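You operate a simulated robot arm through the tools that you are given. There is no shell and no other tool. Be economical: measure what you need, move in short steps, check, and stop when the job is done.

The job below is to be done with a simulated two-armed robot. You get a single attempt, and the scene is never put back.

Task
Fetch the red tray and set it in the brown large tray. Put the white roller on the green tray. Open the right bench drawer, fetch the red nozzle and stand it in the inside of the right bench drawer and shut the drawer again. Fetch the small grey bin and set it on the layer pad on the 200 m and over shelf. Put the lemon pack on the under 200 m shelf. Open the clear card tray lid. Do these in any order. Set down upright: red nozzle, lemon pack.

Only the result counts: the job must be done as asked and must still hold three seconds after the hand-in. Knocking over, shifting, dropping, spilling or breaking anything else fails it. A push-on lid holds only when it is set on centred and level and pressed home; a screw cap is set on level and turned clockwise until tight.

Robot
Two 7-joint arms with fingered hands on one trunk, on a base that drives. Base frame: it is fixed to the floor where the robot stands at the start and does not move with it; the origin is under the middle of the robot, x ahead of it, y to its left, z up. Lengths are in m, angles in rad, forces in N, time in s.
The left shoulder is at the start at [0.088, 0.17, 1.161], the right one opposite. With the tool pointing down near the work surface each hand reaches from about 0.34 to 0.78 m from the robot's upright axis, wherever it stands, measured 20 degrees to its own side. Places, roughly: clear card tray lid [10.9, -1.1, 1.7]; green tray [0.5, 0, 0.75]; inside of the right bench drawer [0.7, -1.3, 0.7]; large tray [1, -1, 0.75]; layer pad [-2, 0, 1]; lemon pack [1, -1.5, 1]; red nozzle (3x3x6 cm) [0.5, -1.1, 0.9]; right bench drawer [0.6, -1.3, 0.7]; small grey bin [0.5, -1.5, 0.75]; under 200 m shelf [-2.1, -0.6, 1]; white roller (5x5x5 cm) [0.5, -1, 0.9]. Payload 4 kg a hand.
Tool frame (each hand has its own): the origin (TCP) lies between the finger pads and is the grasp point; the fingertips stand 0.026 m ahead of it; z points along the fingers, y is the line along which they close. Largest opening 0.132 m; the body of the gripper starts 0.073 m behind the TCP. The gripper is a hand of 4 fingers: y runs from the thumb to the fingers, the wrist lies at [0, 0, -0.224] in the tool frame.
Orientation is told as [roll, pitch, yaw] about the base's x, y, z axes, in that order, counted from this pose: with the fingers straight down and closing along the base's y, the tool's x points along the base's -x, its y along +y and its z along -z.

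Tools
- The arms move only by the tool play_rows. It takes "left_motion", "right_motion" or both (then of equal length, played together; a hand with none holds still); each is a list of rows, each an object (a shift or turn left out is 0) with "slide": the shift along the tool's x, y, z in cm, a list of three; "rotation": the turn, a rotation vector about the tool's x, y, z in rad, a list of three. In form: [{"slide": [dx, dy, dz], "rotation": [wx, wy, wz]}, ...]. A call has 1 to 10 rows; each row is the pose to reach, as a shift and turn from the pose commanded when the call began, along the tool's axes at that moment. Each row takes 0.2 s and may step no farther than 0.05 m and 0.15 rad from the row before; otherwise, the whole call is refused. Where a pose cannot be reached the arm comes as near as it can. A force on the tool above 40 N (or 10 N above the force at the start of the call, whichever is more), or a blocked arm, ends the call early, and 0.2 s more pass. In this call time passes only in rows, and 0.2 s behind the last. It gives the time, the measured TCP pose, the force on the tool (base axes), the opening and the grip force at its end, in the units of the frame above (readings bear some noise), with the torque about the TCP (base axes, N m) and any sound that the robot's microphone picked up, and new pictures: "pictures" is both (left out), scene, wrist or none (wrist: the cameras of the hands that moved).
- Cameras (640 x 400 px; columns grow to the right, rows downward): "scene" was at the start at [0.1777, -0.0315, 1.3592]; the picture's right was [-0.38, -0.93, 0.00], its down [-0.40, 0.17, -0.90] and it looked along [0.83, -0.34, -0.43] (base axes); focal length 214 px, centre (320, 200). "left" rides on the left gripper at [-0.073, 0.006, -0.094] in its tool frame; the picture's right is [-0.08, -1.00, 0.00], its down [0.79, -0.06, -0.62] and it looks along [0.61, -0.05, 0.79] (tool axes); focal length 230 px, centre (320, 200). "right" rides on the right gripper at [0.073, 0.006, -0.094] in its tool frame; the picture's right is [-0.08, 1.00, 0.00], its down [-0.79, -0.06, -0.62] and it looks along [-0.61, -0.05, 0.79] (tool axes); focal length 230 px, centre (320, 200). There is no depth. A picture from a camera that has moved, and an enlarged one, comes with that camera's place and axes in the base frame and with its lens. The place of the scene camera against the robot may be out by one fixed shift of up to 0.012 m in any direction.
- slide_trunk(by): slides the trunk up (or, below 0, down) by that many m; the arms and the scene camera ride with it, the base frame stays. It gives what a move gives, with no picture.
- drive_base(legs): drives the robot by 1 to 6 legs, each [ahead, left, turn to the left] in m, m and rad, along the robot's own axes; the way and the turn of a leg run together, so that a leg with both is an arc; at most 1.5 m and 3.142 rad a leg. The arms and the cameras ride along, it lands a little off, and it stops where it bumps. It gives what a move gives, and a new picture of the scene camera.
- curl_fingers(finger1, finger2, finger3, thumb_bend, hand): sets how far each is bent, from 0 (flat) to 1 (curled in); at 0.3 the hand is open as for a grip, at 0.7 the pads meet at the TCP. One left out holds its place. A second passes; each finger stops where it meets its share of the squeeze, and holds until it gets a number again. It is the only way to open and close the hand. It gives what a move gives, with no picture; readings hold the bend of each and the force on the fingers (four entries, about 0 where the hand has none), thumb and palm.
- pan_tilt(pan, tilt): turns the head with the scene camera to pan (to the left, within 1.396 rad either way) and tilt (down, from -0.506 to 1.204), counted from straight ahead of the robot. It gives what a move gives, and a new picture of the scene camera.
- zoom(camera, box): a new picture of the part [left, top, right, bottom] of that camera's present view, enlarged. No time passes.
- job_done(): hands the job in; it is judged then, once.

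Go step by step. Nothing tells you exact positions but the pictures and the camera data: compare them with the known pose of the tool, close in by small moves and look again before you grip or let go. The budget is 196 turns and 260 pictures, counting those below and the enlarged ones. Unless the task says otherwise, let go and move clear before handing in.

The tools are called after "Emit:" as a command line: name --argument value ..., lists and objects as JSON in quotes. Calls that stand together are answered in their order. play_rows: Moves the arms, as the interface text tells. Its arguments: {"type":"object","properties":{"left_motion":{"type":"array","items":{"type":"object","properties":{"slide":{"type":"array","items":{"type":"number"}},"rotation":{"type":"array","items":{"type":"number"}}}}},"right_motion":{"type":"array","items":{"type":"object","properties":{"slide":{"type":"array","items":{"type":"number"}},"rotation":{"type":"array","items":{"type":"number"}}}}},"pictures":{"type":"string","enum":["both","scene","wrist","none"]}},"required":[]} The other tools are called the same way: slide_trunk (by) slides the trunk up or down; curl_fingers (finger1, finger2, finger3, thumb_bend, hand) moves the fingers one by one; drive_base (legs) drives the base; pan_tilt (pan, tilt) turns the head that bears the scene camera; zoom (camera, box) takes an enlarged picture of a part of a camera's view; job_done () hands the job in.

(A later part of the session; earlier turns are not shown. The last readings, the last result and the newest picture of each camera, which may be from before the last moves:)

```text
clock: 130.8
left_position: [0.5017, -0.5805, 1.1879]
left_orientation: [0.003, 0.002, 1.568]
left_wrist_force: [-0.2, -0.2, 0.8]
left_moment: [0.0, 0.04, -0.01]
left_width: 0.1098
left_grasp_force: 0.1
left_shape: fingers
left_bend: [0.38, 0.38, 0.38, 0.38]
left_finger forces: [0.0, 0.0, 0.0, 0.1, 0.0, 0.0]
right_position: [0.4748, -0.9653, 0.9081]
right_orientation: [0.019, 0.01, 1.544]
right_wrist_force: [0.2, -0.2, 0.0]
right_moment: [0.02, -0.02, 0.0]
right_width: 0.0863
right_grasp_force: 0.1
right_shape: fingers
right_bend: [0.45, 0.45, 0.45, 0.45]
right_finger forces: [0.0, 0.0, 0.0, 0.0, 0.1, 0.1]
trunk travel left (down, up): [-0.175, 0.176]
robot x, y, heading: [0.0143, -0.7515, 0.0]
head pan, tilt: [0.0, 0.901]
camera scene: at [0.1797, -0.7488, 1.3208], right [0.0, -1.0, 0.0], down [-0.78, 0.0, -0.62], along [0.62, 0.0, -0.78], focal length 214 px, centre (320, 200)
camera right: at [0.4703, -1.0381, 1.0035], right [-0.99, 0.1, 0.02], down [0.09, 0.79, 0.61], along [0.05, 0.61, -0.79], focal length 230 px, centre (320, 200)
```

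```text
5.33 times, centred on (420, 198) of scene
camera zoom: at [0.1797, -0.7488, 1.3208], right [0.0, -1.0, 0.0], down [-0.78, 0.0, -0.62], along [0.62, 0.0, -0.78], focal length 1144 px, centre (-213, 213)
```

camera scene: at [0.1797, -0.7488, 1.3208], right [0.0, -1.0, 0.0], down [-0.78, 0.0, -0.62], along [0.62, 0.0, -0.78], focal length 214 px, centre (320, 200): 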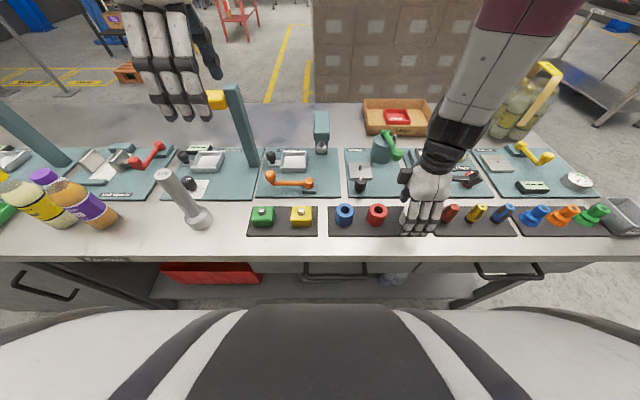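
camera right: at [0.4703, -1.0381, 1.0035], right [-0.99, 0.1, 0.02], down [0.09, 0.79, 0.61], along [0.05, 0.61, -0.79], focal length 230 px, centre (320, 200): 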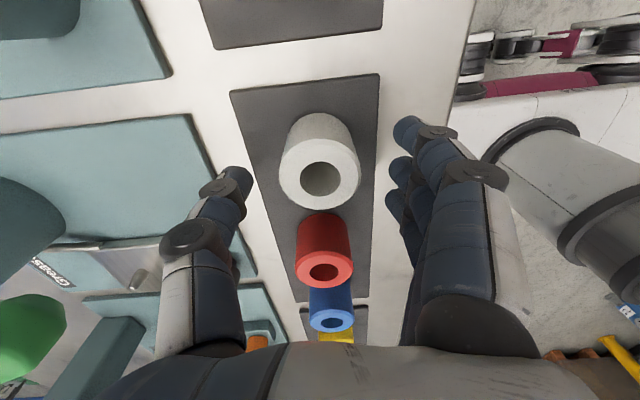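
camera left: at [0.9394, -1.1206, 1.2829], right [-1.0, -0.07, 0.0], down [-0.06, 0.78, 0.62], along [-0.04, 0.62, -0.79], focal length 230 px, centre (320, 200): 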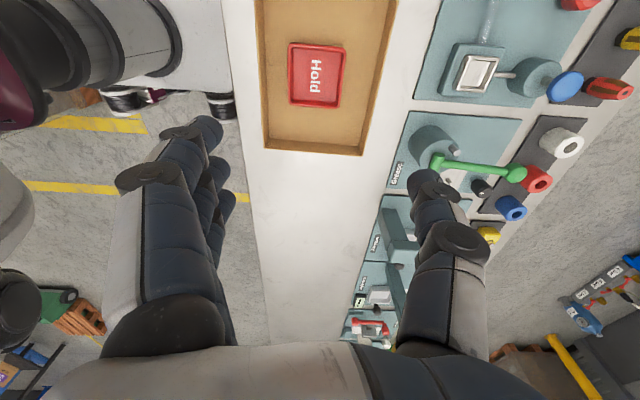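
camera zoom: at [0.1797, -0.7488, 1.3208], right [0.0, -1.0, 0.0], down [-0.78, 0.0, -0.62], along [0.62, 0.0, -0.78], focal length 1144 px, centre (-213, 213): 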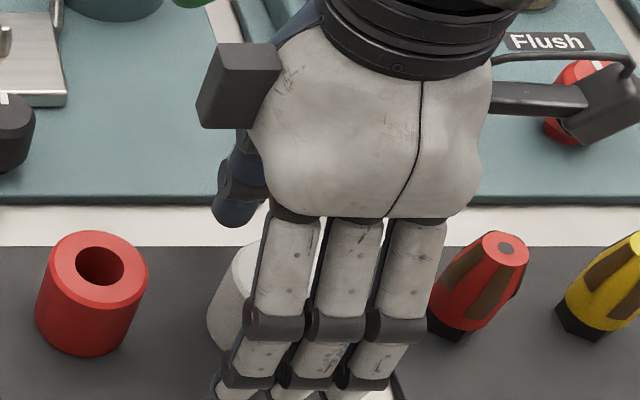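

Offset is now within a few mm. Since the roller top is lower (≈0.89), I go 2 cm deeper before closing.

Emit:
play_rows --right_motion '[{"slide": [-0.2, -0.1, 1], "rotation": [0.019, -0.01, 0]}, {"slide": [-0.2, -0.1, 2], "rotation": [0.019, -0.01, 0]}]' --pictures "none"

Emit:
curl_fingers --hand "right" --finger1 0.68 --finger2 0.68 --finger3 0.68 --thumb_bend 0.68

Emit:
play_rows --right_motion '[{"slide": [0, 0, -2]}, {"slide": [0, 0, -5]}]' --pictures "both"

Emit:
zoom --camera "scene" --box '[360, 160, 480, 235]'

```text
clock: 131.4
left_position: [0.5026, -0.582, 1.1864]
left_orientation: [0.002, 0.002, 1.568]
left_wrist_force: [-0.2, 0.0, -0.3]
left_moment: [0.02, 0.01, 0.04]
left_width: 0.1101
left_grasp_force: 0.1
left_shape: fingers
left_bend: [0.38, 0.38, 0.38, 0.38]
left_finger forces: [0.0, 0.0, 0.0, 0.2, 0.1, 0.0]
right_position: [0.4822, -0.9604, 0.896]
right_orientation: [-0.018, 0.001, 1.555]
right_wrist_force: [-0.5, 0.0, -0.1]
right_moment: [-0.02, -0.02, -0.01]
right_width: 0.0868
right_grasp_force: 0.0
right_shape: fingers
right_bend: [0.45, 0.45, 0.45, 0.45]
right_finger forces: [0.0, 0.0, 0.0, 0.0, 0.0, 0.0]
trunk travel left (down, up): [-0.175, 0.176]
robot x, y, heading: [0.0129, -0.7528, 0.004]
head pan, tilt: [0.0, 0.901]
```

```text
clock: 132.4
left_position: [0.502, -0.5802, 1.188]
left_orientation: [0.001, 0.002, 1.565]
left_wrist_force: [-0.6, 0.2, 0.2]
left_moment: [-0.02, 0.02, 0.0]
left_width: 0.1097
left_grasp_force: 0.0
left_shape: fingers
left_bend: [0.38, 0.38, 0.38, 0.38]
left_finger forces: [0.0, 0.0, 0.0, 0.1, 0.0, 0.0]
right_position: [0.481, -0.9633, 0.8916]
right_orientation: [-0.015, 0.007, 1.551]
right_wrist_force: [2.8, 3.1, 11.1]
right_moment: [-0.02, -0.15, 0.03]
right_width: 0.0407
right_grasp_force: 13.2
right_shape: fingers
right_bend: [0.62, 0.62, 0.68, 0.63]
right_finger forces: [6.2, 5.7, 0.1, 0.0, 15.2, 0.0]
trunk travel left (down, up): [-0.175, 0.176]
robot x, y, heading: [0.0138, -0.7527, -0.0]
head pan, tilt: [0.0, 0.901]
```

```text
clock: 133.0
left_position: [0.5007, -0.5806, 1.188]
left_orientation: [0.001, -0.001, 1.566]
left_wrist_force: [0.2, -0.2, 0.0]
left_moment: [-0.02, 0.02, 0.0]
left_width: 0.1098
left_grasp_force: 0.1
left_shape: fingers
left_bend: [0.38, 0.38, 0.38, 0.38]
left_finger forces: [0.1, 0.0, 0.1, 0.0, 0.0, 0.1]
right_position: [0.476, -0.9617, 0.9398]
right_orientation: [0.002, -0.003, 1.55]
right_wrist_force: [-0.8, 0.7, 0.0]
right_moment: [0.01, 0.0, -0.04]
right_width: 0.0407
right_grasp_force: 12.5
right_shape: fingers
right_bend: [0.61, 0.61, 0.68, 0.63]
right_finger forces: [6.7, 5.9, 0.0, 0.0, 12.2, 0.0]
trunk travel left (down, up): [-0.175, 0.176]
robot x, y, heading: [0.0108, -0.7537, 0.004]
head pan, tilt: [0.0, 0.901]
camera scene: at [0.1791, -0.7486, 1.321], right [0.0, -1.0, 0.0], down [-0.78, 0.0, -0.62], along [0.62, 0.0, -0.78], focal length 214 px, centre (320, 200)
camera right: at [0.4687, -1.0347, 1.0332], right [-1.0, 0.1, 0.0], down [0.08, 0.78, 0.62], along [0.06, 0.62, -0.78], focal length 230 px, centre (320, 200)
```

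scene: 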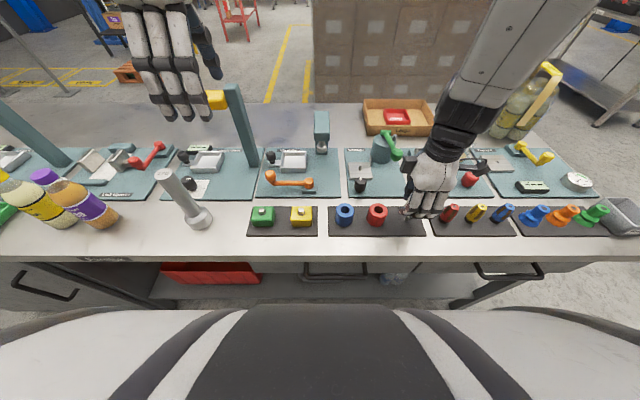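
right: 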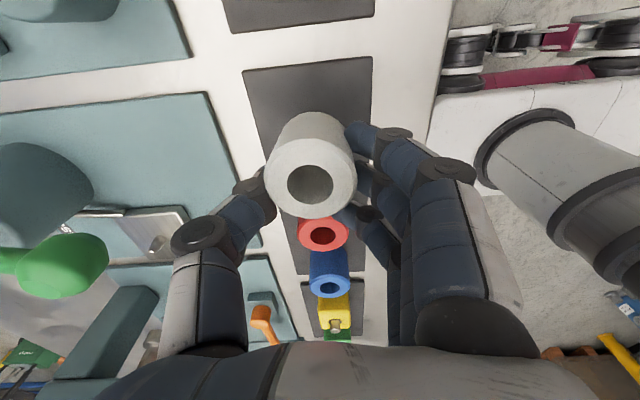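

```text
5.33 times, centred on (420, 198) of scene
camera zoom: at [0.1791, -0.7486, 1.321], right [0.0, -1.0, 0.0], down [-0.78, 0.0, -0.62], along [0.62, 0.0, -0.78], focal length 1144 px, centre (-213, 213)
```

zoom: 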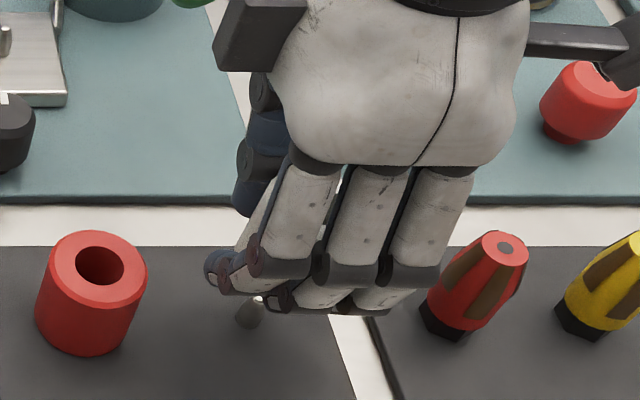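

The roller is held between thumb and fingers 1–2 nicely upright. I lift and drive left toward the green tray.

Emit:
play_rows --right_motion '[{"slide": [0, 0, -4]}, {"slide": [0, 0, -8]}, {"slide": [0, 0, -12]}, {"slide": [0, 0, -16]}, {"slide": [0, 0, -18]}]' --pictures "none"

Emit:
drive_base --legs '[[0, 1.06, 0]]'

```text
clock: 134.2
left_position: [0.5026, -0.5819, 1.187]
left_orientation: [0.002, 0.002, 1.568]
left_wrist_force: [0.6, -0.3, -0.3]
left_moment: [-0.03, -0.01, -0.01]
left_width: 0.1097
left_grasp_force: 0.1
left_shape: fingers
left_bend: [0.38, 0.38, 0.38, 0.38]
left_finger forces: [0.1, 0.0, 0.0, 0.0, 0.0, 0.1]
right_position: [0.5129, -0.9615, 1.1037]
right_orientation: [-0.015, -0.019, 1.58]
right_wrist_force: [0.0, -0.2, -0.9]
right_moment: [0.03, -0.02, -0.01]
right_width: 0.0405
right_grasp_force: 12.3
right_shape: fingers
right_bend: [0.61, 0.61, 0.68, 0.63]
right_finger forces: [6.8, 5.8, 0.1, 0.0, 12.1, 0.1]
right hand out of reach, approached as far as the arm can: row 3, 4, 5
trunk travel left (down, up): [-0.175, 0.176]
robot x, y, heading: [0.0127, -0.7544, 0.001]
head pan, tilt: [0.0, 0.901]
```

```text
clock: 143.8
left_position: [0.5041, 0.4858, 1.1884]
left_orientation: [0.004, 0.002, 1.566]
left_wrist_force: [0.6, -0.7, -0.6]
left_moment: [-0.03, 0.0, 0.01]
left_width: 0.1097
left_grasp_force: 0.1
left_shape: fingers
left_bend: [0.38, 0.38, 0.38, 0.38]
left_finger forces: [0.1, 0.0, 0.0, 0.0, 0.0, 0.1]
right_position: [0.5119, 0.1046, 1.0997]
right_orientation: [-0.009, -0.014, 1.572]
right_wrist_force: [0.7, -0.3, 0.2]
right_moment: [0.02, 0.01, 0.02]
right_width: 0.0409
right_grasp_force: 12.2
right_shape: fingers
right_bend: [0.61, 0.61, 0.68, 0.63]
right_finger forces: [6.8, 5.8, 0.0, 0.1, 12.1, 0.0]
trunk travel left (down, up): [-0.175, 0.176]
robot x, y, heading: [0.012, 0.3159, -0.002]
head pan, tilt: [0.0, 0.901]
camera scene: at [0.181, 0.3199, 1.3208], right [0.0, -1.0, 0.0], down [-0.78, 0.0, -0.62], along [0.62, 0.0, -0.78], focal length 214 px, centre (320, 200)
```

scene: 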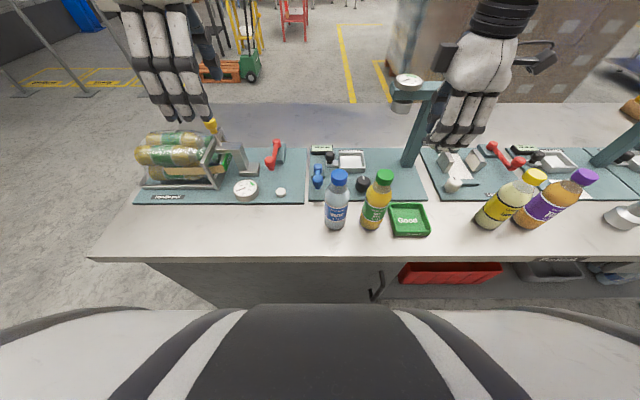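

The green tray centre is ≈(0.487, 0.088). I bring the roller over it at 0.95.

Emit:
play_rows --right_motion '[{"slide": [0.5, 1, 3], "rotation": [-0.009, 0.014, 0]}, {"slide": [1, 2, 6], "rotation": [-0.009, 0.014, 0]}, {"slide": [1.5, 2.5, 9], "rotation": [-0.009, 0.014, 0]}, {"slide": [1.5, 2.5, 12], "rotation": [-0.009, 0.014, 0]}, {"slide": [1.5, 2.5, 14.5], "rotation": [-0.009, 0.014, 0]}]' --pictures "both"

Emit:
zoom --camera "scene" --box '[340, 150, 500, 250]'

```text
clock: 145.0
left_position: [0.5048, 0.4865, 1.1874]
left_orientation: [0.002, 0.0, 1.567]
left_wrist_force: [-1.0, 0.3, -0.6]
left_moment: [0.0, 0.01, 0.0]
left_width: 0.1098
left_grasp_force: 0.1
left_shape: fingers
left_bend: [0.38, 0.38, 0.38, 0.38]
left_finger forces: [0.0, 0.0, 0.0, 0.2, 0.1, 0.0]
right_position: [0.4924, 0.0887, 0.959]
right_orientation: [-0.007, -0.067, 1.529]
right_wrist_force: [-0.2, 0.6, -1.2]
right_moment: [0.01, 0.05, -0.01]
right_width: 0.0402
right_grasp_force: 12.1
right_shape: fingers
right_bend: [0.61, 0.61, 0.68, 0.63]
right_finger forces: [6.7, 5.7, 0.1, 0.0, 12.1, 0.0]
trunk travel left (down, up): [-0.175, 0.176]
robot x, y, heading: [0.0137, 0.3158, 0.001]
head pan, tilt: [0.0, 0.901]
camera scene: at [0.1814, 0.3197, 1.3207], right [0.0, -1.0, 0.0], down [-0.78, 0.0, -0.62], along [0.62, 0.0, -0.78], focal length 214 px, centre (320, 200)
camera right: at [0.4829, 0.0093, 1.0479], right [-0.99, 0.12, 0.0], down [0.09, 0.74, 0.67], along [0.08, 0.66, -0.74], focal length 230 px, centre (320, 200)
```

scene: 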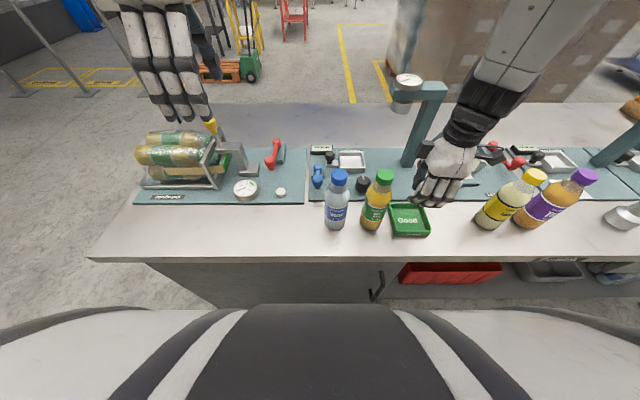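
right: 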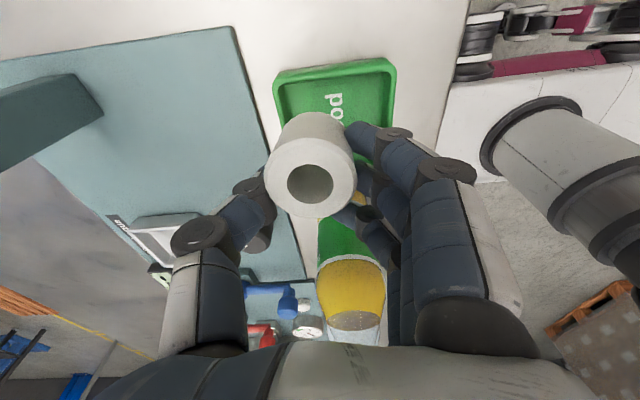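

```text
4.00 times, centred on (420, 200) of scene
camera zoom: at [0.1814, 0.3197, 1.3207], right [0.0, -1.0, 0.0], down [-0.78, 0.0, -0.62], along [0.62, 0.0, -0.78], focal length 858 px, centre (-80, 200)
```

zoom: 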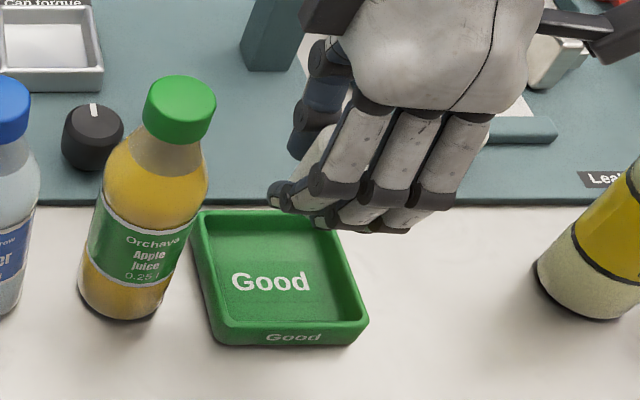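

The hand has pitched slightly (-0.067). I level it, shift the roller ~2 cm toward me (wrist view says tray centre x≈0.479), and look again.

Emit:
play_rows --right_motion '[{"slide": [-0.2, 1, 0], "rotation": [-0.003, 0.035, -0.02]}, {"slide": [-0.3, 1.6, 0], "rotation": [-0.007, 0.067, -0.04]}, {"slide": [-0.3, 1.6, 1], "rotation": [-0.007, 0.067, -0.04]}]' --pictures "both"

Emit:
zoom --camera "scene" --box '[340, 150, 500, 250]'

```text
clock: 145.8
left_position: [0.5046, 0.4852, 1.1873]
left_orientation: [0.003, 0.001, 1.566]
left_wrist_force: [0.9, 0.2, -0.6]
left_moment: [0.03, 0.0, -0.01]
left_width: 0.1098
left_grasp_force: 0.0
left_shape: fingers
left_bend: [0.38, 0.38, 0.38, 0.38]
left_finger forces: [0.0, 0.0, 0.0, 0.1, 0.0, 0.0]
right_position: [0.4741, 0.0934, 0.9474]
right_orientation: [0.004, -0.004, 1.572]
right_wrist_force: [0.6, -0.2, -0.8]
right_moment: [0.01, -0.01, 0.0]
right_width: 0.0403
right_grasp_force: 12.2
right_shape: fingers
right_bend: [0.61, 0.61, 0.68, 0.63]
right_finger forces: [6.8, 5.7, 0.0, 0.0, 12.0, 0.1]
trunk travel left (down, up): [-0.175, 0.176]
robot x, y, heading: [0.0141, 0.3183, -0.001]
head pan, tilt: [0.0, 0.901]
camera scene: at [0.1813, 0.3197, 1.3207], right [0.0, -1.0, 0.0], down [-0.78, 0.0, -0.62], along [0.62, 0.0, -0.78], focal length 214 px, centre (320, 200)
camera right: at [0.4695, 0.0204, 1.0413], right [-1.0, 0.08, 0.0], down [0.06, 0.78, 0.62], along [0.04, 0.62, -0.79], focal length 230 px, centre (320, 200)
```

scene: 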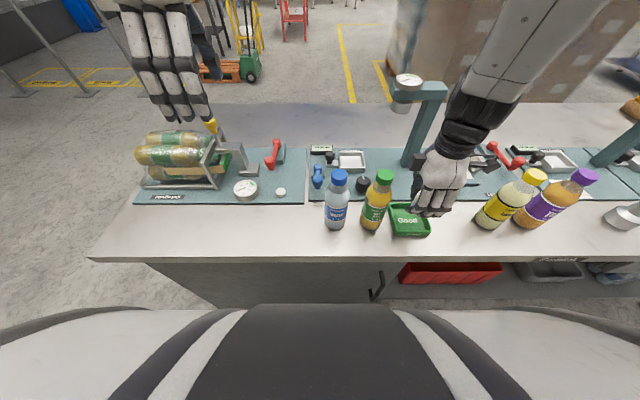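
right: 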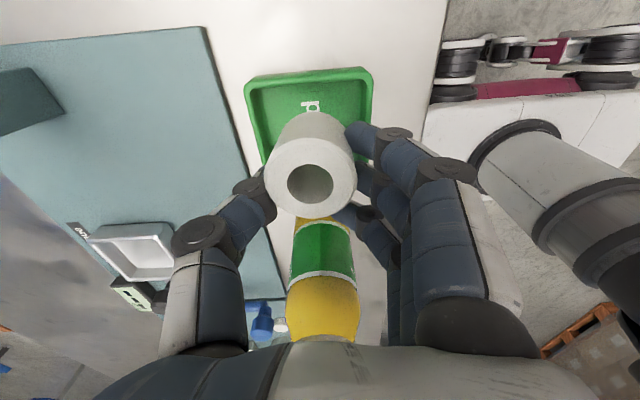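

```text
4.00 times, centred on (420, 200) of scene
camera zoom: at [0.1813, 0.3197, 1.3207], right [0.0, -1.0, 0.0], down [-0.78, 0.0, -0.62], along [0.62, 0.0, -0.78], focal length 858 px, centre (-80, 200)
```

zoom: 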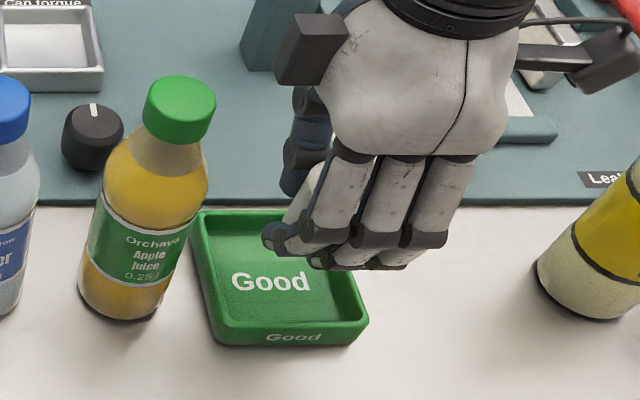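

Roller is centred on x=0.479 over the tray. I shift 4 mm in +y and lower.

Emit:
play_rows --right_motion '[{"slide": [-0.4, 0, 1.5]}, {"slide": [-0.4, 0, 3]}, {"slide": [-0.4, 0, 4.2]}, {"slide": [-0.4, 0, 4.8]}]' --pictures "both"

Emit:
zoom --camera "scene" --box '[340, 150, 500, 250]'

```text
clock: 146.8
left_position: [0.5045, 0.4859, 1.1869]
left_orientation: [0.003, 0.001, 1.565]
left_wrist_force: [0.2, -0.6, 0.5]
left_moment: [0.01, 0.0, -0.01]
left_width: 0.1098
left_grasp_force: 0.0
left_shape: fingers
left_bend: [0.38, 0.38, 0.38, 0.38]
left_finger forces: [0.0, 0.1, 0.0, 0.0, 0.0, 0.1]
right_position: [0.4749, 0.0938, 0.9012]
right_orientation: [-0.004, -0.001, 1.562]
right_wrist_force: [-0.2, 0.2, -0.3]
right_moment: [0.07, -0.04, -0.02]
right_width: 0.0408
right_grasp_force: 12.1
right_shape: fingers
right_bend: [0.61, 0.61, 0.68, 0.63]
right_finger forces: [6.8, 5.7, 0.1, 0.0, 11.9, 0.1]
trunk travel left (down, up): [-0.175, 0.176]
robot x, y, heading: [0.0129, 0.3162, -0.004]
head pan, tilt: [0.0, 0.901]
camera scene: at [0.181, 0.3198, 1.3208], right [0.0, -1.0, 0.0], down [-0.78, 0.0, -0.62], along [0.62, 0.0, -0.78], focal length 214 px, centre (320, 200)
camera right: at [0.4691, 0.0208, 0.996], right [-1.0, 0.09, 0.0], down [0.07, 0.79, 0.62], along [0.06, 0.61, -0.79], focal length 230 px, centre (320, 200)
```

scene: 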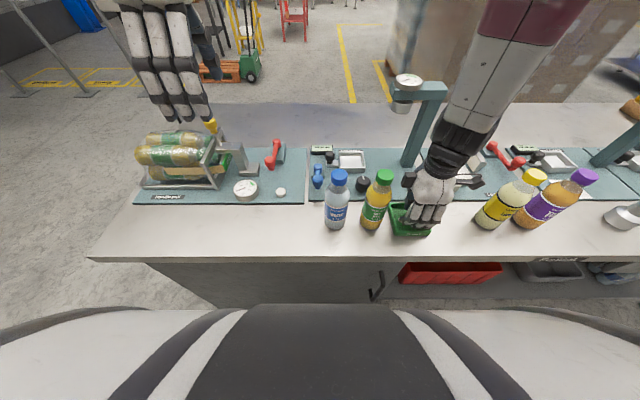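
right: 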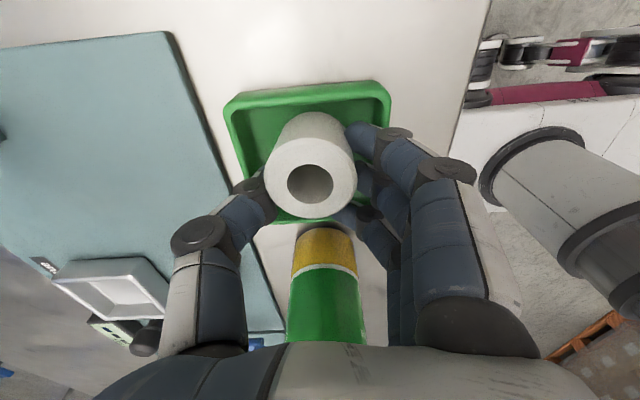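

```text
4.00 times, centred on (420, 200) of scene
camera zoom: at [0.181, 0.3198, 1.3208], right [0.0, -1.0, 0.0], down [-0.78, 0.0, -0.62], along [0.62, 0.0, -0.78], focal length 858 px, centre (-80, 200)
```

zoom: 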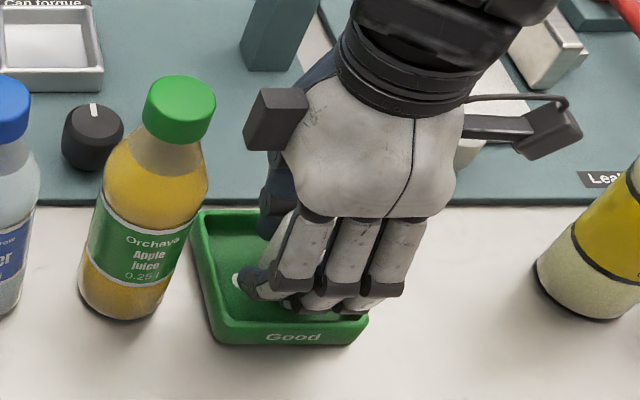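

The roller is inside the tray outline. I lower in small steps for contact.

Emit:
play_rows --right_motion '[{"slide": [-0.2, 0, 0.4]}, {"slide": [-0.2, 0, 0.7]}]' --pictures "none"

Emit:
play_rows --right_motion '[{"slide": [0, 0, 0.3]}, {"slide": [0, 0, 0.3]}]' --pictures "wrist"

```text
clock: 147.4
left_position: [0.5049, 0.4862, 1.1875]
left_orientation: [0.001, 0.003, 1.565]
left_wrist_force: [0.2, -0.8, -1.0]
left_moment: [0.01, -0.04, 0.01]
left_width: 0.1098
left_grasp_force: 0.0
left_shape: fingers
left_bend: [0.38, 0.38, 0.38, 0.38]
left_finger forces: [0.1, 0.0, 0.1, 0.0, 0.1, 0.1]
right_position: [0.4752, 0.094, 0.895]
right_orientation: [-0.005, 0.002, 1.56]
right_wrist_force: [-0.1, 0.6, 0.0]
right_moment: [0.02, 0.03, 0.0]
right_width: 0.0407
right_grasp_force: 11.7
right_shape: fingers
right_bend: [0.61, 0.61, 0.68, 0.63]
right_finger forces: [6.8, 5.7, 0.0, 0.0, 11.8, 0.0]
trunk travel left (down, up): [-0.175, 0.176]
robot x, y, heading: [0.0101, 0.312, -0.004]
head pan, tilt: [0.0, 0.901]
```

```text
clock: 148.0
left_position: [0.5021, 0.4881, 1.1885]
left_orientation: [0.002, 0.003, 1.567]
left_wrist_force: [-0.1, 1.1, -0.7]
left_moment: [-0.01, 0.03, -0.02]
left_width: 0.1098
left_grasp_force: 0.1
left_shape: fingers
left_bend: [0.38, 0.38, 0.38, 0.38]
left_finger forces: [0.0, 0.0, 0.0, 0.0, 0.1, 0.0]
right_position: [0.4761, 0.0941, 0.8924]
right_orientation: [-0.005, 0.005, 1.557]
right_wrist_force: [2.2, 3.4, 14.6]
right_moment: [-0.01, -0.1, 0.03]
right_width: 0.0399
right_grasp_force: 16.0
right_shape: fingers
right_bend: [0.62, 0.62, 0.68, 0.63]
right_finger forces: [9.1, 7.4, 0.0, 0.0, 15.9, 0.0]
trunk travel left (down, up): [-0.175, 0.176]
robot x, y, heading: [0.0144, 0.3167, 0.001]
head pan, tilt: [0.0, 0.901]
camera right: at [0.4688, 0.0216, 0.9869], right [-1.0, 0.09, -0.01], down [0.07, 0.79, 0.61], along [0.06, 0.61, -0.79], focal length 230 px, centre (320, 200)
```

right: 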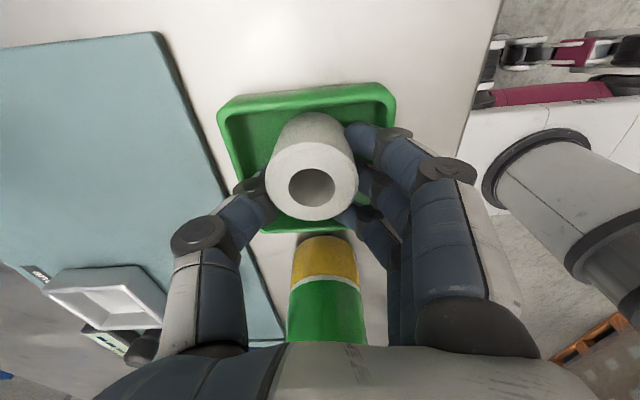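

Contact made. I ease up, open slightly, and withdraw upward.

Emit:
play_rows --right_motion '[{"slide": [0, 0, -0.2]}]' --pictures "none"

Emit:
curl_fingers --hand "right" --finger1 0.5 --finger2 0.5 --finger3 0.5 --thumb_bend 0.5

Emit:
play_rows --right_motion '[{"slide": [0, 0, -2]}, {"slide": [0, 0, -5]}, {"slide": [0, 0, -9]}, {"slide": [0, 0, -13]}, {"slide": [0, 0, -17]}, {"slide": [0, 0, -20]}]' --pictures "scene"

Emit:
zoom --camera "scene" --box '[340, 150, 500, 250]'

```text
clock: 148.4
left_position: [0.5043, 0.4882, 1.1868]
left_orientation: [-0.001, 0.004, 1.566]
left_wrist_force: [-0.3, 0.1, -0.3]
left_moment: [0.03, 0.02, 0.03]
left_width: 0.11
left_grasp_force: 0.1
left_shape: fingers
left_bend: [0.38, 0.38, 0.38, 0.38]
left_finger forces: [0.0, 0.0, 0.1, 0.0, 0.0, 0.0]
right_position: [0.4739, 0.092, 0.8916]
right_orientation: [0.002, 0.008, 1.558]
right_wrist_force: [6.8, 5.3, 21.4]
right_moment: [-0.02, -0.12, 0.08]
right_width: 0.0399
right_grasp_force: 22.1
right_shape: fingers
right_bend: [0.64, 0.63, 0.68, 0.63]
right_finger forces: [14.6, 11.5, 0.0, 0.0, 17.8, 0.0]
trunk travel left (down, up): [-0.175, 0.176]
robot x, y, heading: [0.0118, 0.3176, 0.0]
head pan, tilt: [0.0, 0.901]
```

```text
clock: 149.3
left_position: [0.5037, 0.4875, 1.1875]
left_orientation: [0.002, 0.001, 1.565]
left_wrist_force: [-0.6, -0.2, -0.1]
left_moment: [0.02, -0.01, 0.0]
left_width: 0.1098
left_grasp_force: 0.0
left_shape: fingers
left_bend: [0.38, 0.38, 0.38, 0.38]
left_finger forces: [0.0, 0.1, 0.0, 0.0, 0.0, 0.0]
right_position: [0.4755, 0.0932, 0.8911]
right_orientation: [0.001, 0.002, 1.551]
right_wrist_force: [6.0, 2.1, 21.4]
right_moment: [-0.12, 0.2, 0.09]
right_width: 0.0437
right_grasp_force: 22.4
right_shape: fingers
right_bend: [0.58, 0.57, 0.57, 0.55]
right_finger forces: [11.5, 8.5, 6.4, 0.0, 18.0, 0.0]
trunk travel left (down, up): [-0.175, 0.176]
robot x, y, heading: [0.0127, 0.3174, 0.003]
head pan, tilt: [0.0, 0.901]
stopped (right hand): the force on the tool passed its limit at 41 N (the readings are from after the stop); the commanded pose is now the measured one
```

```text
clock: 150.7
left_position: [0.5038, 0.4861, 1.187]
left_orientation: [0.002, 0.003, 1.567]
left_wrist_force: [-0.4, 0.1, 0.1]
left_moment: [0.0, 0.01, -0.01]
left_width: 0.1099
left_grasp_force: 0.0
left_shape: fingers
left_bend: [0.38, 0.38, 0.38, 0.38]
left_finger forces: [0.0, 0.0, 0.1, 0.0, 0.0, 0.0]
right_position: [0.4886, 0.0854, 1.0821]
right_orientation: [0.009, -0.067, 1.533]
right_wrist_force: [0.0, 0.5, 0.1]
right_moment: [0.0, 0.01, 0.03]
right_width: 0.07
right_grasp_force: 0.1
right_shape: fingers
right_bend: [0.5, 0.5, 0.5, 0.5]
right_finger forces: [0.0, 0.0, 0.1, 0.1, 0.1, 0.0]
right hand out of reach, approached as far as the arm can: row 6
trunk travel left (down, up): [-0.175, 0.176]
robot x, y, heading: [0.0151, 0.3178, -0.004]
head pan, tilt: [0.0, 0.901]
camera scene: at [0.1812, 0.3197, 1.3207], right [0.0, -1.0, 0.0], down [-0.78, 0.0, -0.62], along [0.62, 0.0, -0.78], focal length 214 px, centre (320, 200)
```

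scene: 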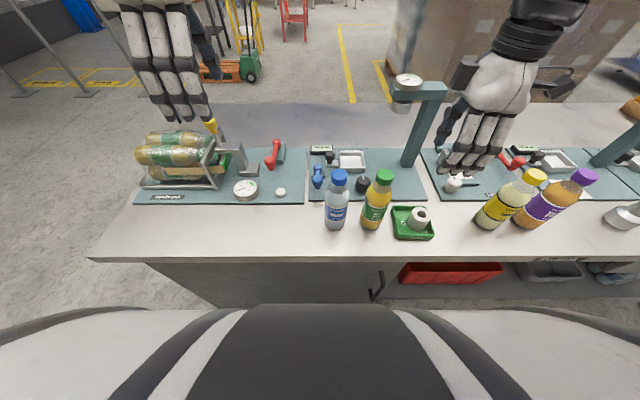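

```text
4.00 times, centred on (420, 200) of scene
camera zoom: at [0.1812, 0.3197, 1.3207], right [0.0, -1.0, 0.0], down [-0.78, 0.0, -0.62], along [0.62, 0.0, -0.78], focal length 858 px, centre (-80, 200)
```

zoom: 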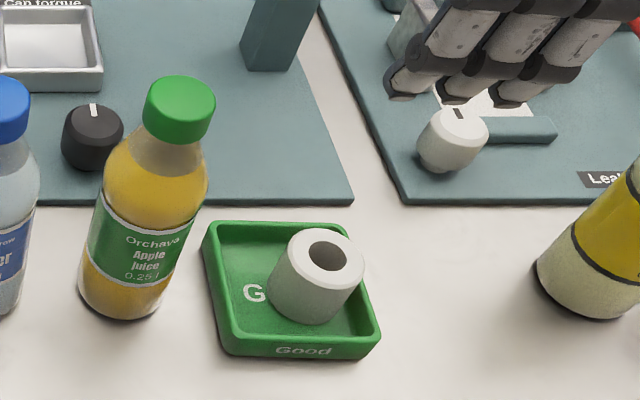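

The white roller stands in the green tray. Next the drawer: I back off 0.26 m and move right so the drawer handle (≈(0.36, -1.26, 0.75)) is in front of the right arm.

Emit:
drive_base --legs '[[-0.28, 0, 0], [0, -1.27, 0]]'

Emit:
play_rows --right_motion '[{"slide": [0, 1, 0], "rotation": [0, 0.1, -0.1]}, {"slide": [0, 2, 0], "rotation": [0, 0.2, -0.2]}, {"slide": [0, 3, 0], "rotation": [0, 0.3, -0.3]}, {"slide": [0, 4, 0], "rotation": [0, 0.4, -0.4]}, {"slide": [0, 5, 0], "rotation": [0, 0.5, -0.5]}, {"slide": [0, 6, 0], "rotation": [0, 0.6, -0.6]}, {"slide": [0, 7, 0], "rotation": [0, 0.7, -0.7]}, {"slide": [0, 8, 0], "rotation": [0, 0.8, -0.8]}, {"slide": [0, 9, 0], "rotation": [0, 0.9, -0.9]}, {"slide": [0, 10, 0], "rotation": [0, 1.0, -1.0]}]' --pictures "scene"

```text
clock: 163.7
left_position: [0.2194, -0.7828, 1.1879]
left_orientation: [0.001, 0.002, 1.565]
left_wrist_force: [1.5, -0.6, -0.6]
left_moment: [-0.05, 0.01, 0.02]
left_width: 0.1096
left_grasp_force: 0.1
left_shape: fingers
left_bend: [0.38, 0.38, 0.38, 0.38]
left_finger forces: [0.0, 0.0, 0.1, 0.1, 0.1, 0.0]
right_position: [0.2061, -1.185, 1.0837]
right_orientation: [0.009, -0.069, 1.532]
right_wrist_force: [0.3, 0.5, 0.2]
right_moment: [-0.02, -0.02, 0.0]
right_width: 0.0699
right_grasp_force: 0.0
right_shape: fingers
right_bend: [0.5, 0.5, 0.5, 0.5]
right_finger forces: [0.1, 0.0, 0.1, 0.0, 0.0, 0.1]
trunk travel left (down, up): [-0.175, 0.176]
robot x, y, heading: [-0.2689, -0.9505, -0.001]
head pan, tilt: [0.0, 0.901]
camera scene: at [-0.1021, -0.9488, 1.3208], right [0.0, -1.0, 0.0], down [-0.78, 0.0, -0.62], along [0.62, 0.0, -0.78], focal length 214 px, centre (320, 200)
```

scene: 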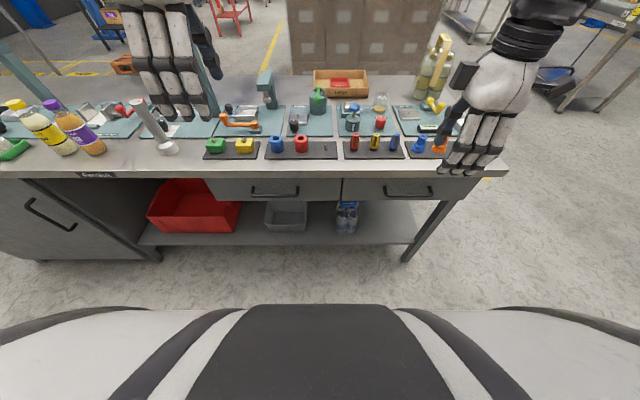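

```text
clock: 165.9
left_position: [0.2198, -0.7823, 1.1874]
left_orientation: [-0.001, 0.002, 1.565]
left_wrist_force: [-0.5, -0.2, 0.6]
left_moment: [-0.01, -0.01, 0.0]
left_width: 0.1098
left_grasp_force: 0.0
left_shape: fingers
left_bend: [0.38, 0.38, 0.38, 0.38]
left_finger forces: [0.1, 0.0, 0.0, 0.0, 0.0, 0.1]
right_position: [0.1833, -1.2425, 0.9731]
right_orientation: [-0.02, 0.461, 2.363]
right_wrist_force: [0.4, 0.0, -0.9]
right_moment: [0.02, -0.02, -0.01]
right_width: 0.0704
right_grasp_force: 0.1
right_shape: fingers
right_bend: [0.5, 0.5, 0.5, 0.5]
right_finger forces: [0.1, 0.1, 0.0, 0.0, 0.1, 0.0]
right hand out of reach, approached as far as the arm can: row 1, 2, 3, 4, 5, 6, 7, 8, 9, 10
trunk travel left (down, up): [-0.175, 0.176]
robot x, y, heading: [-0.2721, -0.9518, 0.002]
head pan, tilt: [0.0, 0.901]
camera scene: at [-0.1027, -0.949, 1.3209], right [0.0, -1.0, 0.0], down [-0.78, 0.0, -0.62], along [0.62, 0.0, -0.78], focal length 214 px, centre (320, 200)
```

scene: 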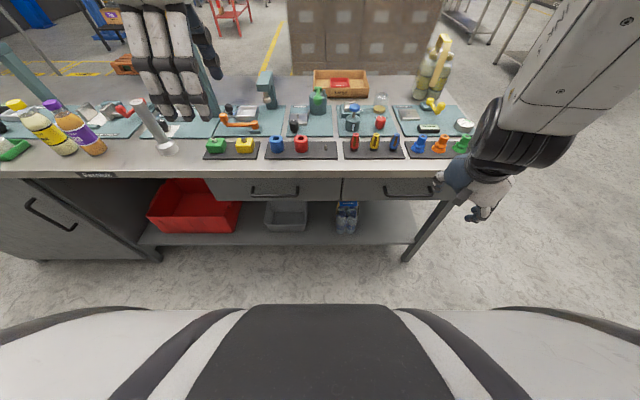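

The front view of both drawers is excellent. That wrist direction hits joint limits, so I unwind the right hand back to the neutral pose first.

Emit:
play_rows --right_motion '[{"rotation": [-0.033, -0.013, 0.14]}, {"rotation": [-0.066, -0.027, 0.281]}, {"rotation": [-0.099, -0.041, 0.421]}, {"rotation": [-0.132, -0.054, 0.562]}, {"rotation": [-0.165, -0.068, 0.702]}, {"rotation": [-0.198, -0.081, 0.843]}, {"rotation": [-0.231, -0.095, 0.984]}, {"rotation": [-0.264, -0.108, 1.124]}, {"rotation": [-0.297, -0.122, 1.265]}, {"rotation": [-0.33, -0.135, 1.405]}]' --pictures "none"

Emit:
play_rows --right_motion '[{"rotation": [-0.033, -0.013, 0.14]}, {"rotation": [-0.066, -0.027, 0.281]}, {"rotation": [-0.099, -0.041, 0.421]}, {"rotation": [-0.132, -0.054, 0.562]}, {"rotation": [-0.165, -0.068, 0.702]}, {"rotation": [-0.2, -0.083, 0.85]}]' --pictures "none"

```text
clock: 168.1
left_position: [0.2222, -0.7823, 1.1871]
left_orientation: [0.001, 0.002, 1.565]
left_wrist_force: [0.0, 0.3, -0.3]
left_moment: [-0.01, 0.01, 0.0]
left_width: 0.1101
left_grasp_force: 0.0
left_shape: fingers
left_bend: [0.38, 0.38, 0.38, 0.38]
left_finger forces: [0.1, 0.1, 0.0, 0.0, 0.1, 0.0]
right_position: [0.1876, -1.2451, 0.9771]
right_orientation: [-0.161, 0.143, 0.899]
right_wrist_force: [1.2, 0.2, 0.9]
right_moment: [-0.02, 0.02, -0.01]
right_width: 0.0708
right_grasp_force: 0.1
right_shape: fingers
right_bend: [0.5, 0.5, 0.5, 0.5]
right_finger forces: [0.1, 0.0, 0.1, 0.0, 0.1, 0.0]
right hand out of reach, approached as far as the arm can: row 1, 2, 3, 4, 5, 6, 7
trunk travel left (down, up): [-0.175, 0.176]
robot x, y, heading: [-0.2717, -0.9503, -0.004]
head pan, tilt: [0.0, 0.901]
```

```text
refused: row 6 steps farther than a row can; nothing moved
```

Direction is recovering. I now swing directly to the forward-pointing pose (fingers above, thumb below).

Emit:
play_rows --right_motion '[{"rotation": [-0.043, -0.092, 0.103]}, {"rotation": [-0.086, -0.185, 0.206]}, {"rotation": [-0.13, -0.277, 0.309]}, {"rotation": [-0.173, -0.369, 0.412]}, {"rotation": [-0.216, -0.461, 0.515]}, {"rotation": [-0.259, -0.554, 0.619]}, {"rotation": [-0.302, -0.646, 0.722]}, {"rotation": [-0.346, -0.738, 0.825]}, {"rotation": [-0.389, -0.831, 0.928]}, {"rotation": [-0.432, -0.923, 1.031]}]' --pictures "none"

Emit:
play_rows --right_motion '[{"rotation": [-0.043, -0.092, 0.103]}, {"rotation": [-0.086, -0.185, 0.206]}, {"rotation": [-0.13, -0.277, 0.309]}, {"rotation": [-0.173, -0.369, 0.412]}, {"rotation": [-0.216, -0.461, 0.515]}, {"rotation": [-0.259, -0.554, 0.619]}, {"rotation": [-0.302, -0.646, 0.722]}, {"rotation": [-0.346, -0.738, 0.825]}, {"rotation": [-0.389, -0.831, 0.928]}, {"rotation": [-0.408, -0.87, 0.972]}]' --pictures "both"

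```text
clock: 170.3
left_position: [0.2201, -0.7833, 1.1879]
left_orientation: [0.002, 0.001, 1.565]
left_wrist_force: [-0.9, 0.3, 0.4]
left_moment: [-0.01, -0.02, -0.01]
left_width: 0.1097
left_grasp_force: 0.1
left_shape: fingers
left_bend: [0.38, 0.38, 0.38, 0.38]
left_finger forces: [0.0, 0.0, 0.0, 0.0, 0.0, 0.0]
right_position: [0.1863, -1.2453, 0.9779]
right_orientation: [0.593, -0.588, -0.249]
right_wrist_force: [0.0, 0.2, -0.7]
right_moment: [-0.02, -0.01, 0.02]
right_width: 0.0703
right_grasp_force: 0.0
right_shape: fingers
right_bend: [0.5, 0.5, 0.5, 0.5]
right_finger forces: [0.1, 0.1, 0.0, 0.0, 0.1, 0.0]
trunk travel left (down, up): [-0.175, 0.176]
robot x, y, heading: [-0.2716, -0.9502, 0.0]
head pan, tilt: [0.0, 0.901]
```

```text
clock: 172.5
left_position: [0.2217, -0.7812, 1.1874]
left_orientation: [0.003, 0.001, 1.566]
left_wrist_force: [-0.3, -0.5, 0.0]
left_moment: [-0.04, 0.0, 0.0]
left_width: 0.1099
left_grasp_force: 0.0
left_shape: fingers
left_bend: [0.38, 0.38, 0.38, 0.38]
left_finger forces: [0.0, 0.0, 0.1, 0.1, 0.1, 0.1]
right_position: [0.1993, -1.2512, 0.9591]
right_orientation: [1.562, -0.07, -1.53]
right_wrist_force: [0.2, 0.4, 0.9]
right_moment: [0.0, 0.01, -0.01]
right_width: 0.0707
right_grasp_force: 0.1
right_shape: fingers
right_bend: [0.5, 0.5, 0.5, 0.5]
right_finger forces: [0.0, 0.0, 0.1, 0.1, 0.0, 0.1]
right hand out of reach, approached as far as the arm can: row 3, 4, 5, 6, 7, 8, 9, 10
trunk travel left (down, up): [-0.175, 0.176]
robot x, y, heading: [-0.2696, -0.9557, -0.004]
head pan, tilt: [0.0, 0.901]
camera scene: at [-0.1021, -0.9488, 1.3208], right [0.0, -1.0, 0.0], down [-0.78, 0.0, -0.62], along [0.62, 0.0, -0.78], focal length 214 px, centre (320, 200)
camera right: at [0.1036, -1.1818, 0.9616], right [0.01, -0.01, 1.0], down [-0.59, -0.81, 0.0], along [0.81, -0.59, -0.01], focal length 230 px, centre (320, 200)
```

scene: 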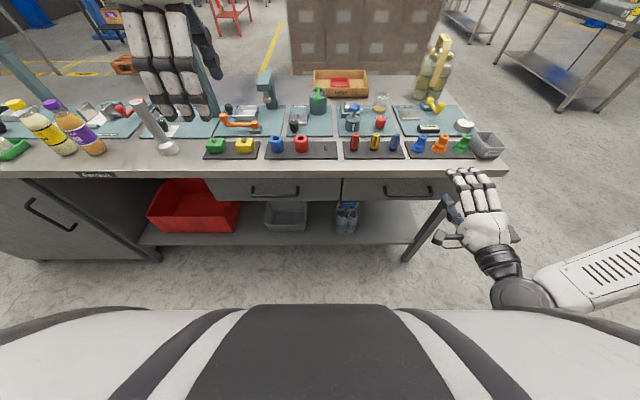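
right: 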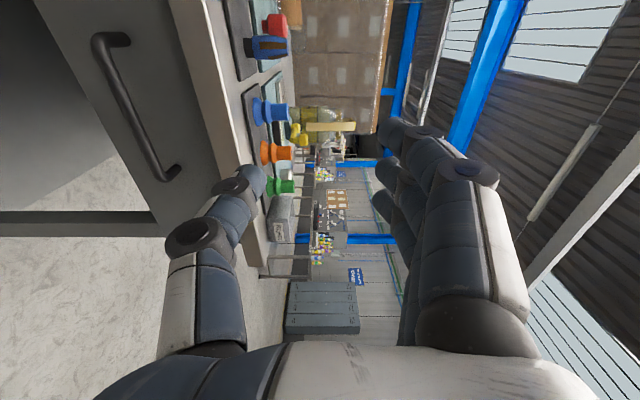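

The hand now points forward, fingers on top. I zoom on the drawer to locate the handle bar.

Emit:
zoom --camera "scene" --box '[330, 120, 490, 220]'

Emit:
zoom --camera "right" --box '[60, 0, 320, 240]'

```text
4.00 times, centred on (410, 170) of scene
camera zoom: at [-0.1021, -0.9488, 1.3208], right [0.0, -1.0, 0.0], down [-0.78, 0.0, -0.62], along [0.62, 0.0, -0.78], focal length 858 px, centre (-40, 320)
```

zoom: 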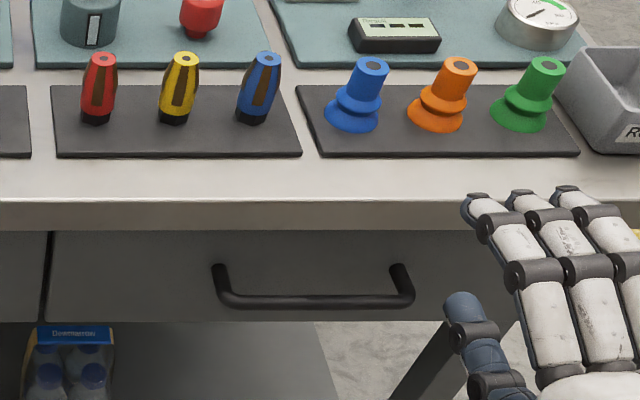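

```text
1.67 times, centred on (190, 120) of right
camera zoom: at [0.1036, -1.1818, 0.9616], right [0.01, -0.01, 1.0], down [-0.59, -0.81, 0.0], along [0.81, -0.59, -0.01], focal length 384 px, centre (537, 333)
```

zoom: 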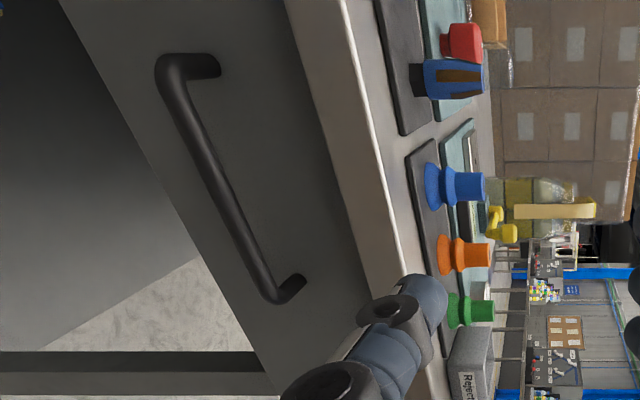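

Triangulated bar centre ≈ (0.395, -1.27, 0.722), length 16 cm. I lower the trunk 0.12 m and bring the hand level in front of the handle.

Emit:
slide_trunk --by -0.12

Emit:
play_rows --right_motion '[{"slide": [-0.5, -3, 0], "rotation": [-0.009, -0.041, 0.07]}, {"slide": [-1, -6, 0], "rotation": [-0.009, -0.041, 0.07]}, {"slide": [-1.5, -9, 1], "rotation": [-0.009, -0.041, 0.07]}, {"slide": [-1.9, -11.5, 3], "rotation": [-0.009, -0.041, 0.07]}, {"slide": [-1.9, -11.7, 6], "rotation": [-0.009, -0.041, 0.07]}]' --pictures "both"

Emit:
zoom --camera "scene" --box '[330, 120, 490, 220]'

```text
clock: 174.0
left_position: [0.2197, -0.7822, 1.0695]
left_orientation: [-0.001, 0.003, 1.565]
left_wrist_force: [0.7, -0.7, 0.1]
left_moment: [0.04, 0.01, 0.03]
left_width: 0.1099
left_grasp_force: 0.1
left_shape: fingers
left_bend: [0.38, 0.38, 0.38, 0.38]
left_finger forces: [0.1, 0.0, 0.0, 0.1, 0.0, 0.0]
right_position: [0.19, -1.2517, 0.7131]
right_orientation: [1.211, -0.05, -1.508]
right_wrist_force: [0.0, -0.8, -1.2]
right_moment: [0.01, -0.01, 0.03]
right_width: 0.0709
right_grasp_force: 0.0
right_shape: fingers
right_bend: [0.5, 0.5, 0.5, 0.5]
right_finger forces: [0.1, 0.0, 0.0, 0.0, 0.0, 0.1]
trunk travel left (down, up): [-0.055, 0.296]
robot x, y, heading: [-0.2693, -0.9522, -0.003]
head pan, tilt: [0.0, 0.901]
```

```text
clock: 175.2
left_position: [0.2208, -0.7823, 1.0679]
left_orientation: [0.001, 0.002, 1.566]
left_wrist_force: [-0.1, 0.9, -1.0]
left_moment: [-0.01, 0.04, 0.01]
left_width: 0.1096
left_grasp_force: 0.1
left_shape: fingers
left_bend: [0.38, 0.38, 0.38, 0.38]
left_finger forces: [0.1, 0.0, 0.0, 0.0, 0.0, 0.1]
right_position: [0.2071, -1.2772, 0.5808]
right_orientation: [1.218, -0.001, -1.57]
right_wrist_force: [-0.4, 0.4, -0.8]
right_moment: [0.02, 0.01, 0.02]
right_width: 0.0707
right_grasp_force: 0.0
right_shape: fingers
right_bend: [0.5, 0.5, 0.5, 0.5]
right_finger forces: [0.0, 0.0, 0.1, 0.1, 0.0, 0.0]
trunk travel left (down, up): [-0.055, 0.296]
robot x, y, heading: [-0.2662, -0.9485, 0.002]
head pan, tilt: [0.0, 0.901]
camera scene: at [0.0211, -0.9489, 1.1843], right [0.0, -1.0, 0.0], down [-0.78, 0.0, -0.62], along [0.62, 0.0, -0.78], focal length 214 px, centre (320, 200)
camera right: at [0.1217, -1.2035, 0.6201], right [0.34, -0.08, 0.94], down [-0.6, -0.78, 0.16], along [0.72, -0.62, -0.32], focal length 230 px, centre (320, 200)
```

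scene: 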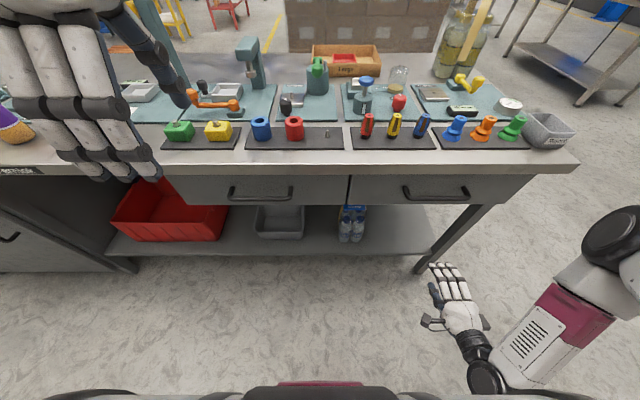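
right: 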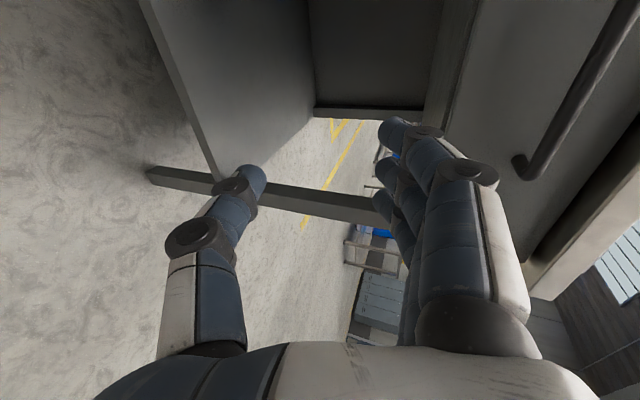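

```text
4.00 times, centred on (410, 170) of scene
camera zoom: at [0.0211, -0.9489, 1.1843], right [0.0, -1.0, 0.0], down [-0.78, 0.0, -0.62], along [0.62, 0.0, -0.78], focal length 858 px, centre (-40, 320)
```

zoom: 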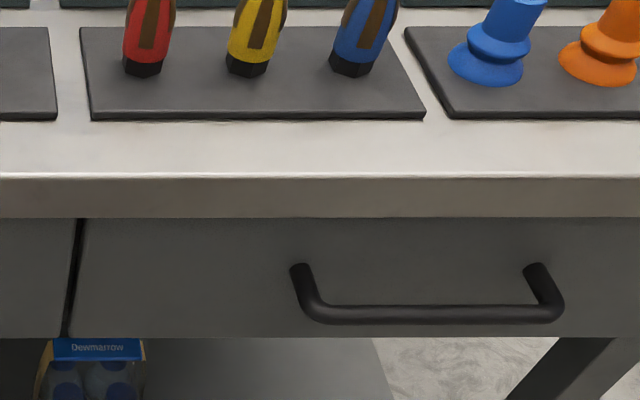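

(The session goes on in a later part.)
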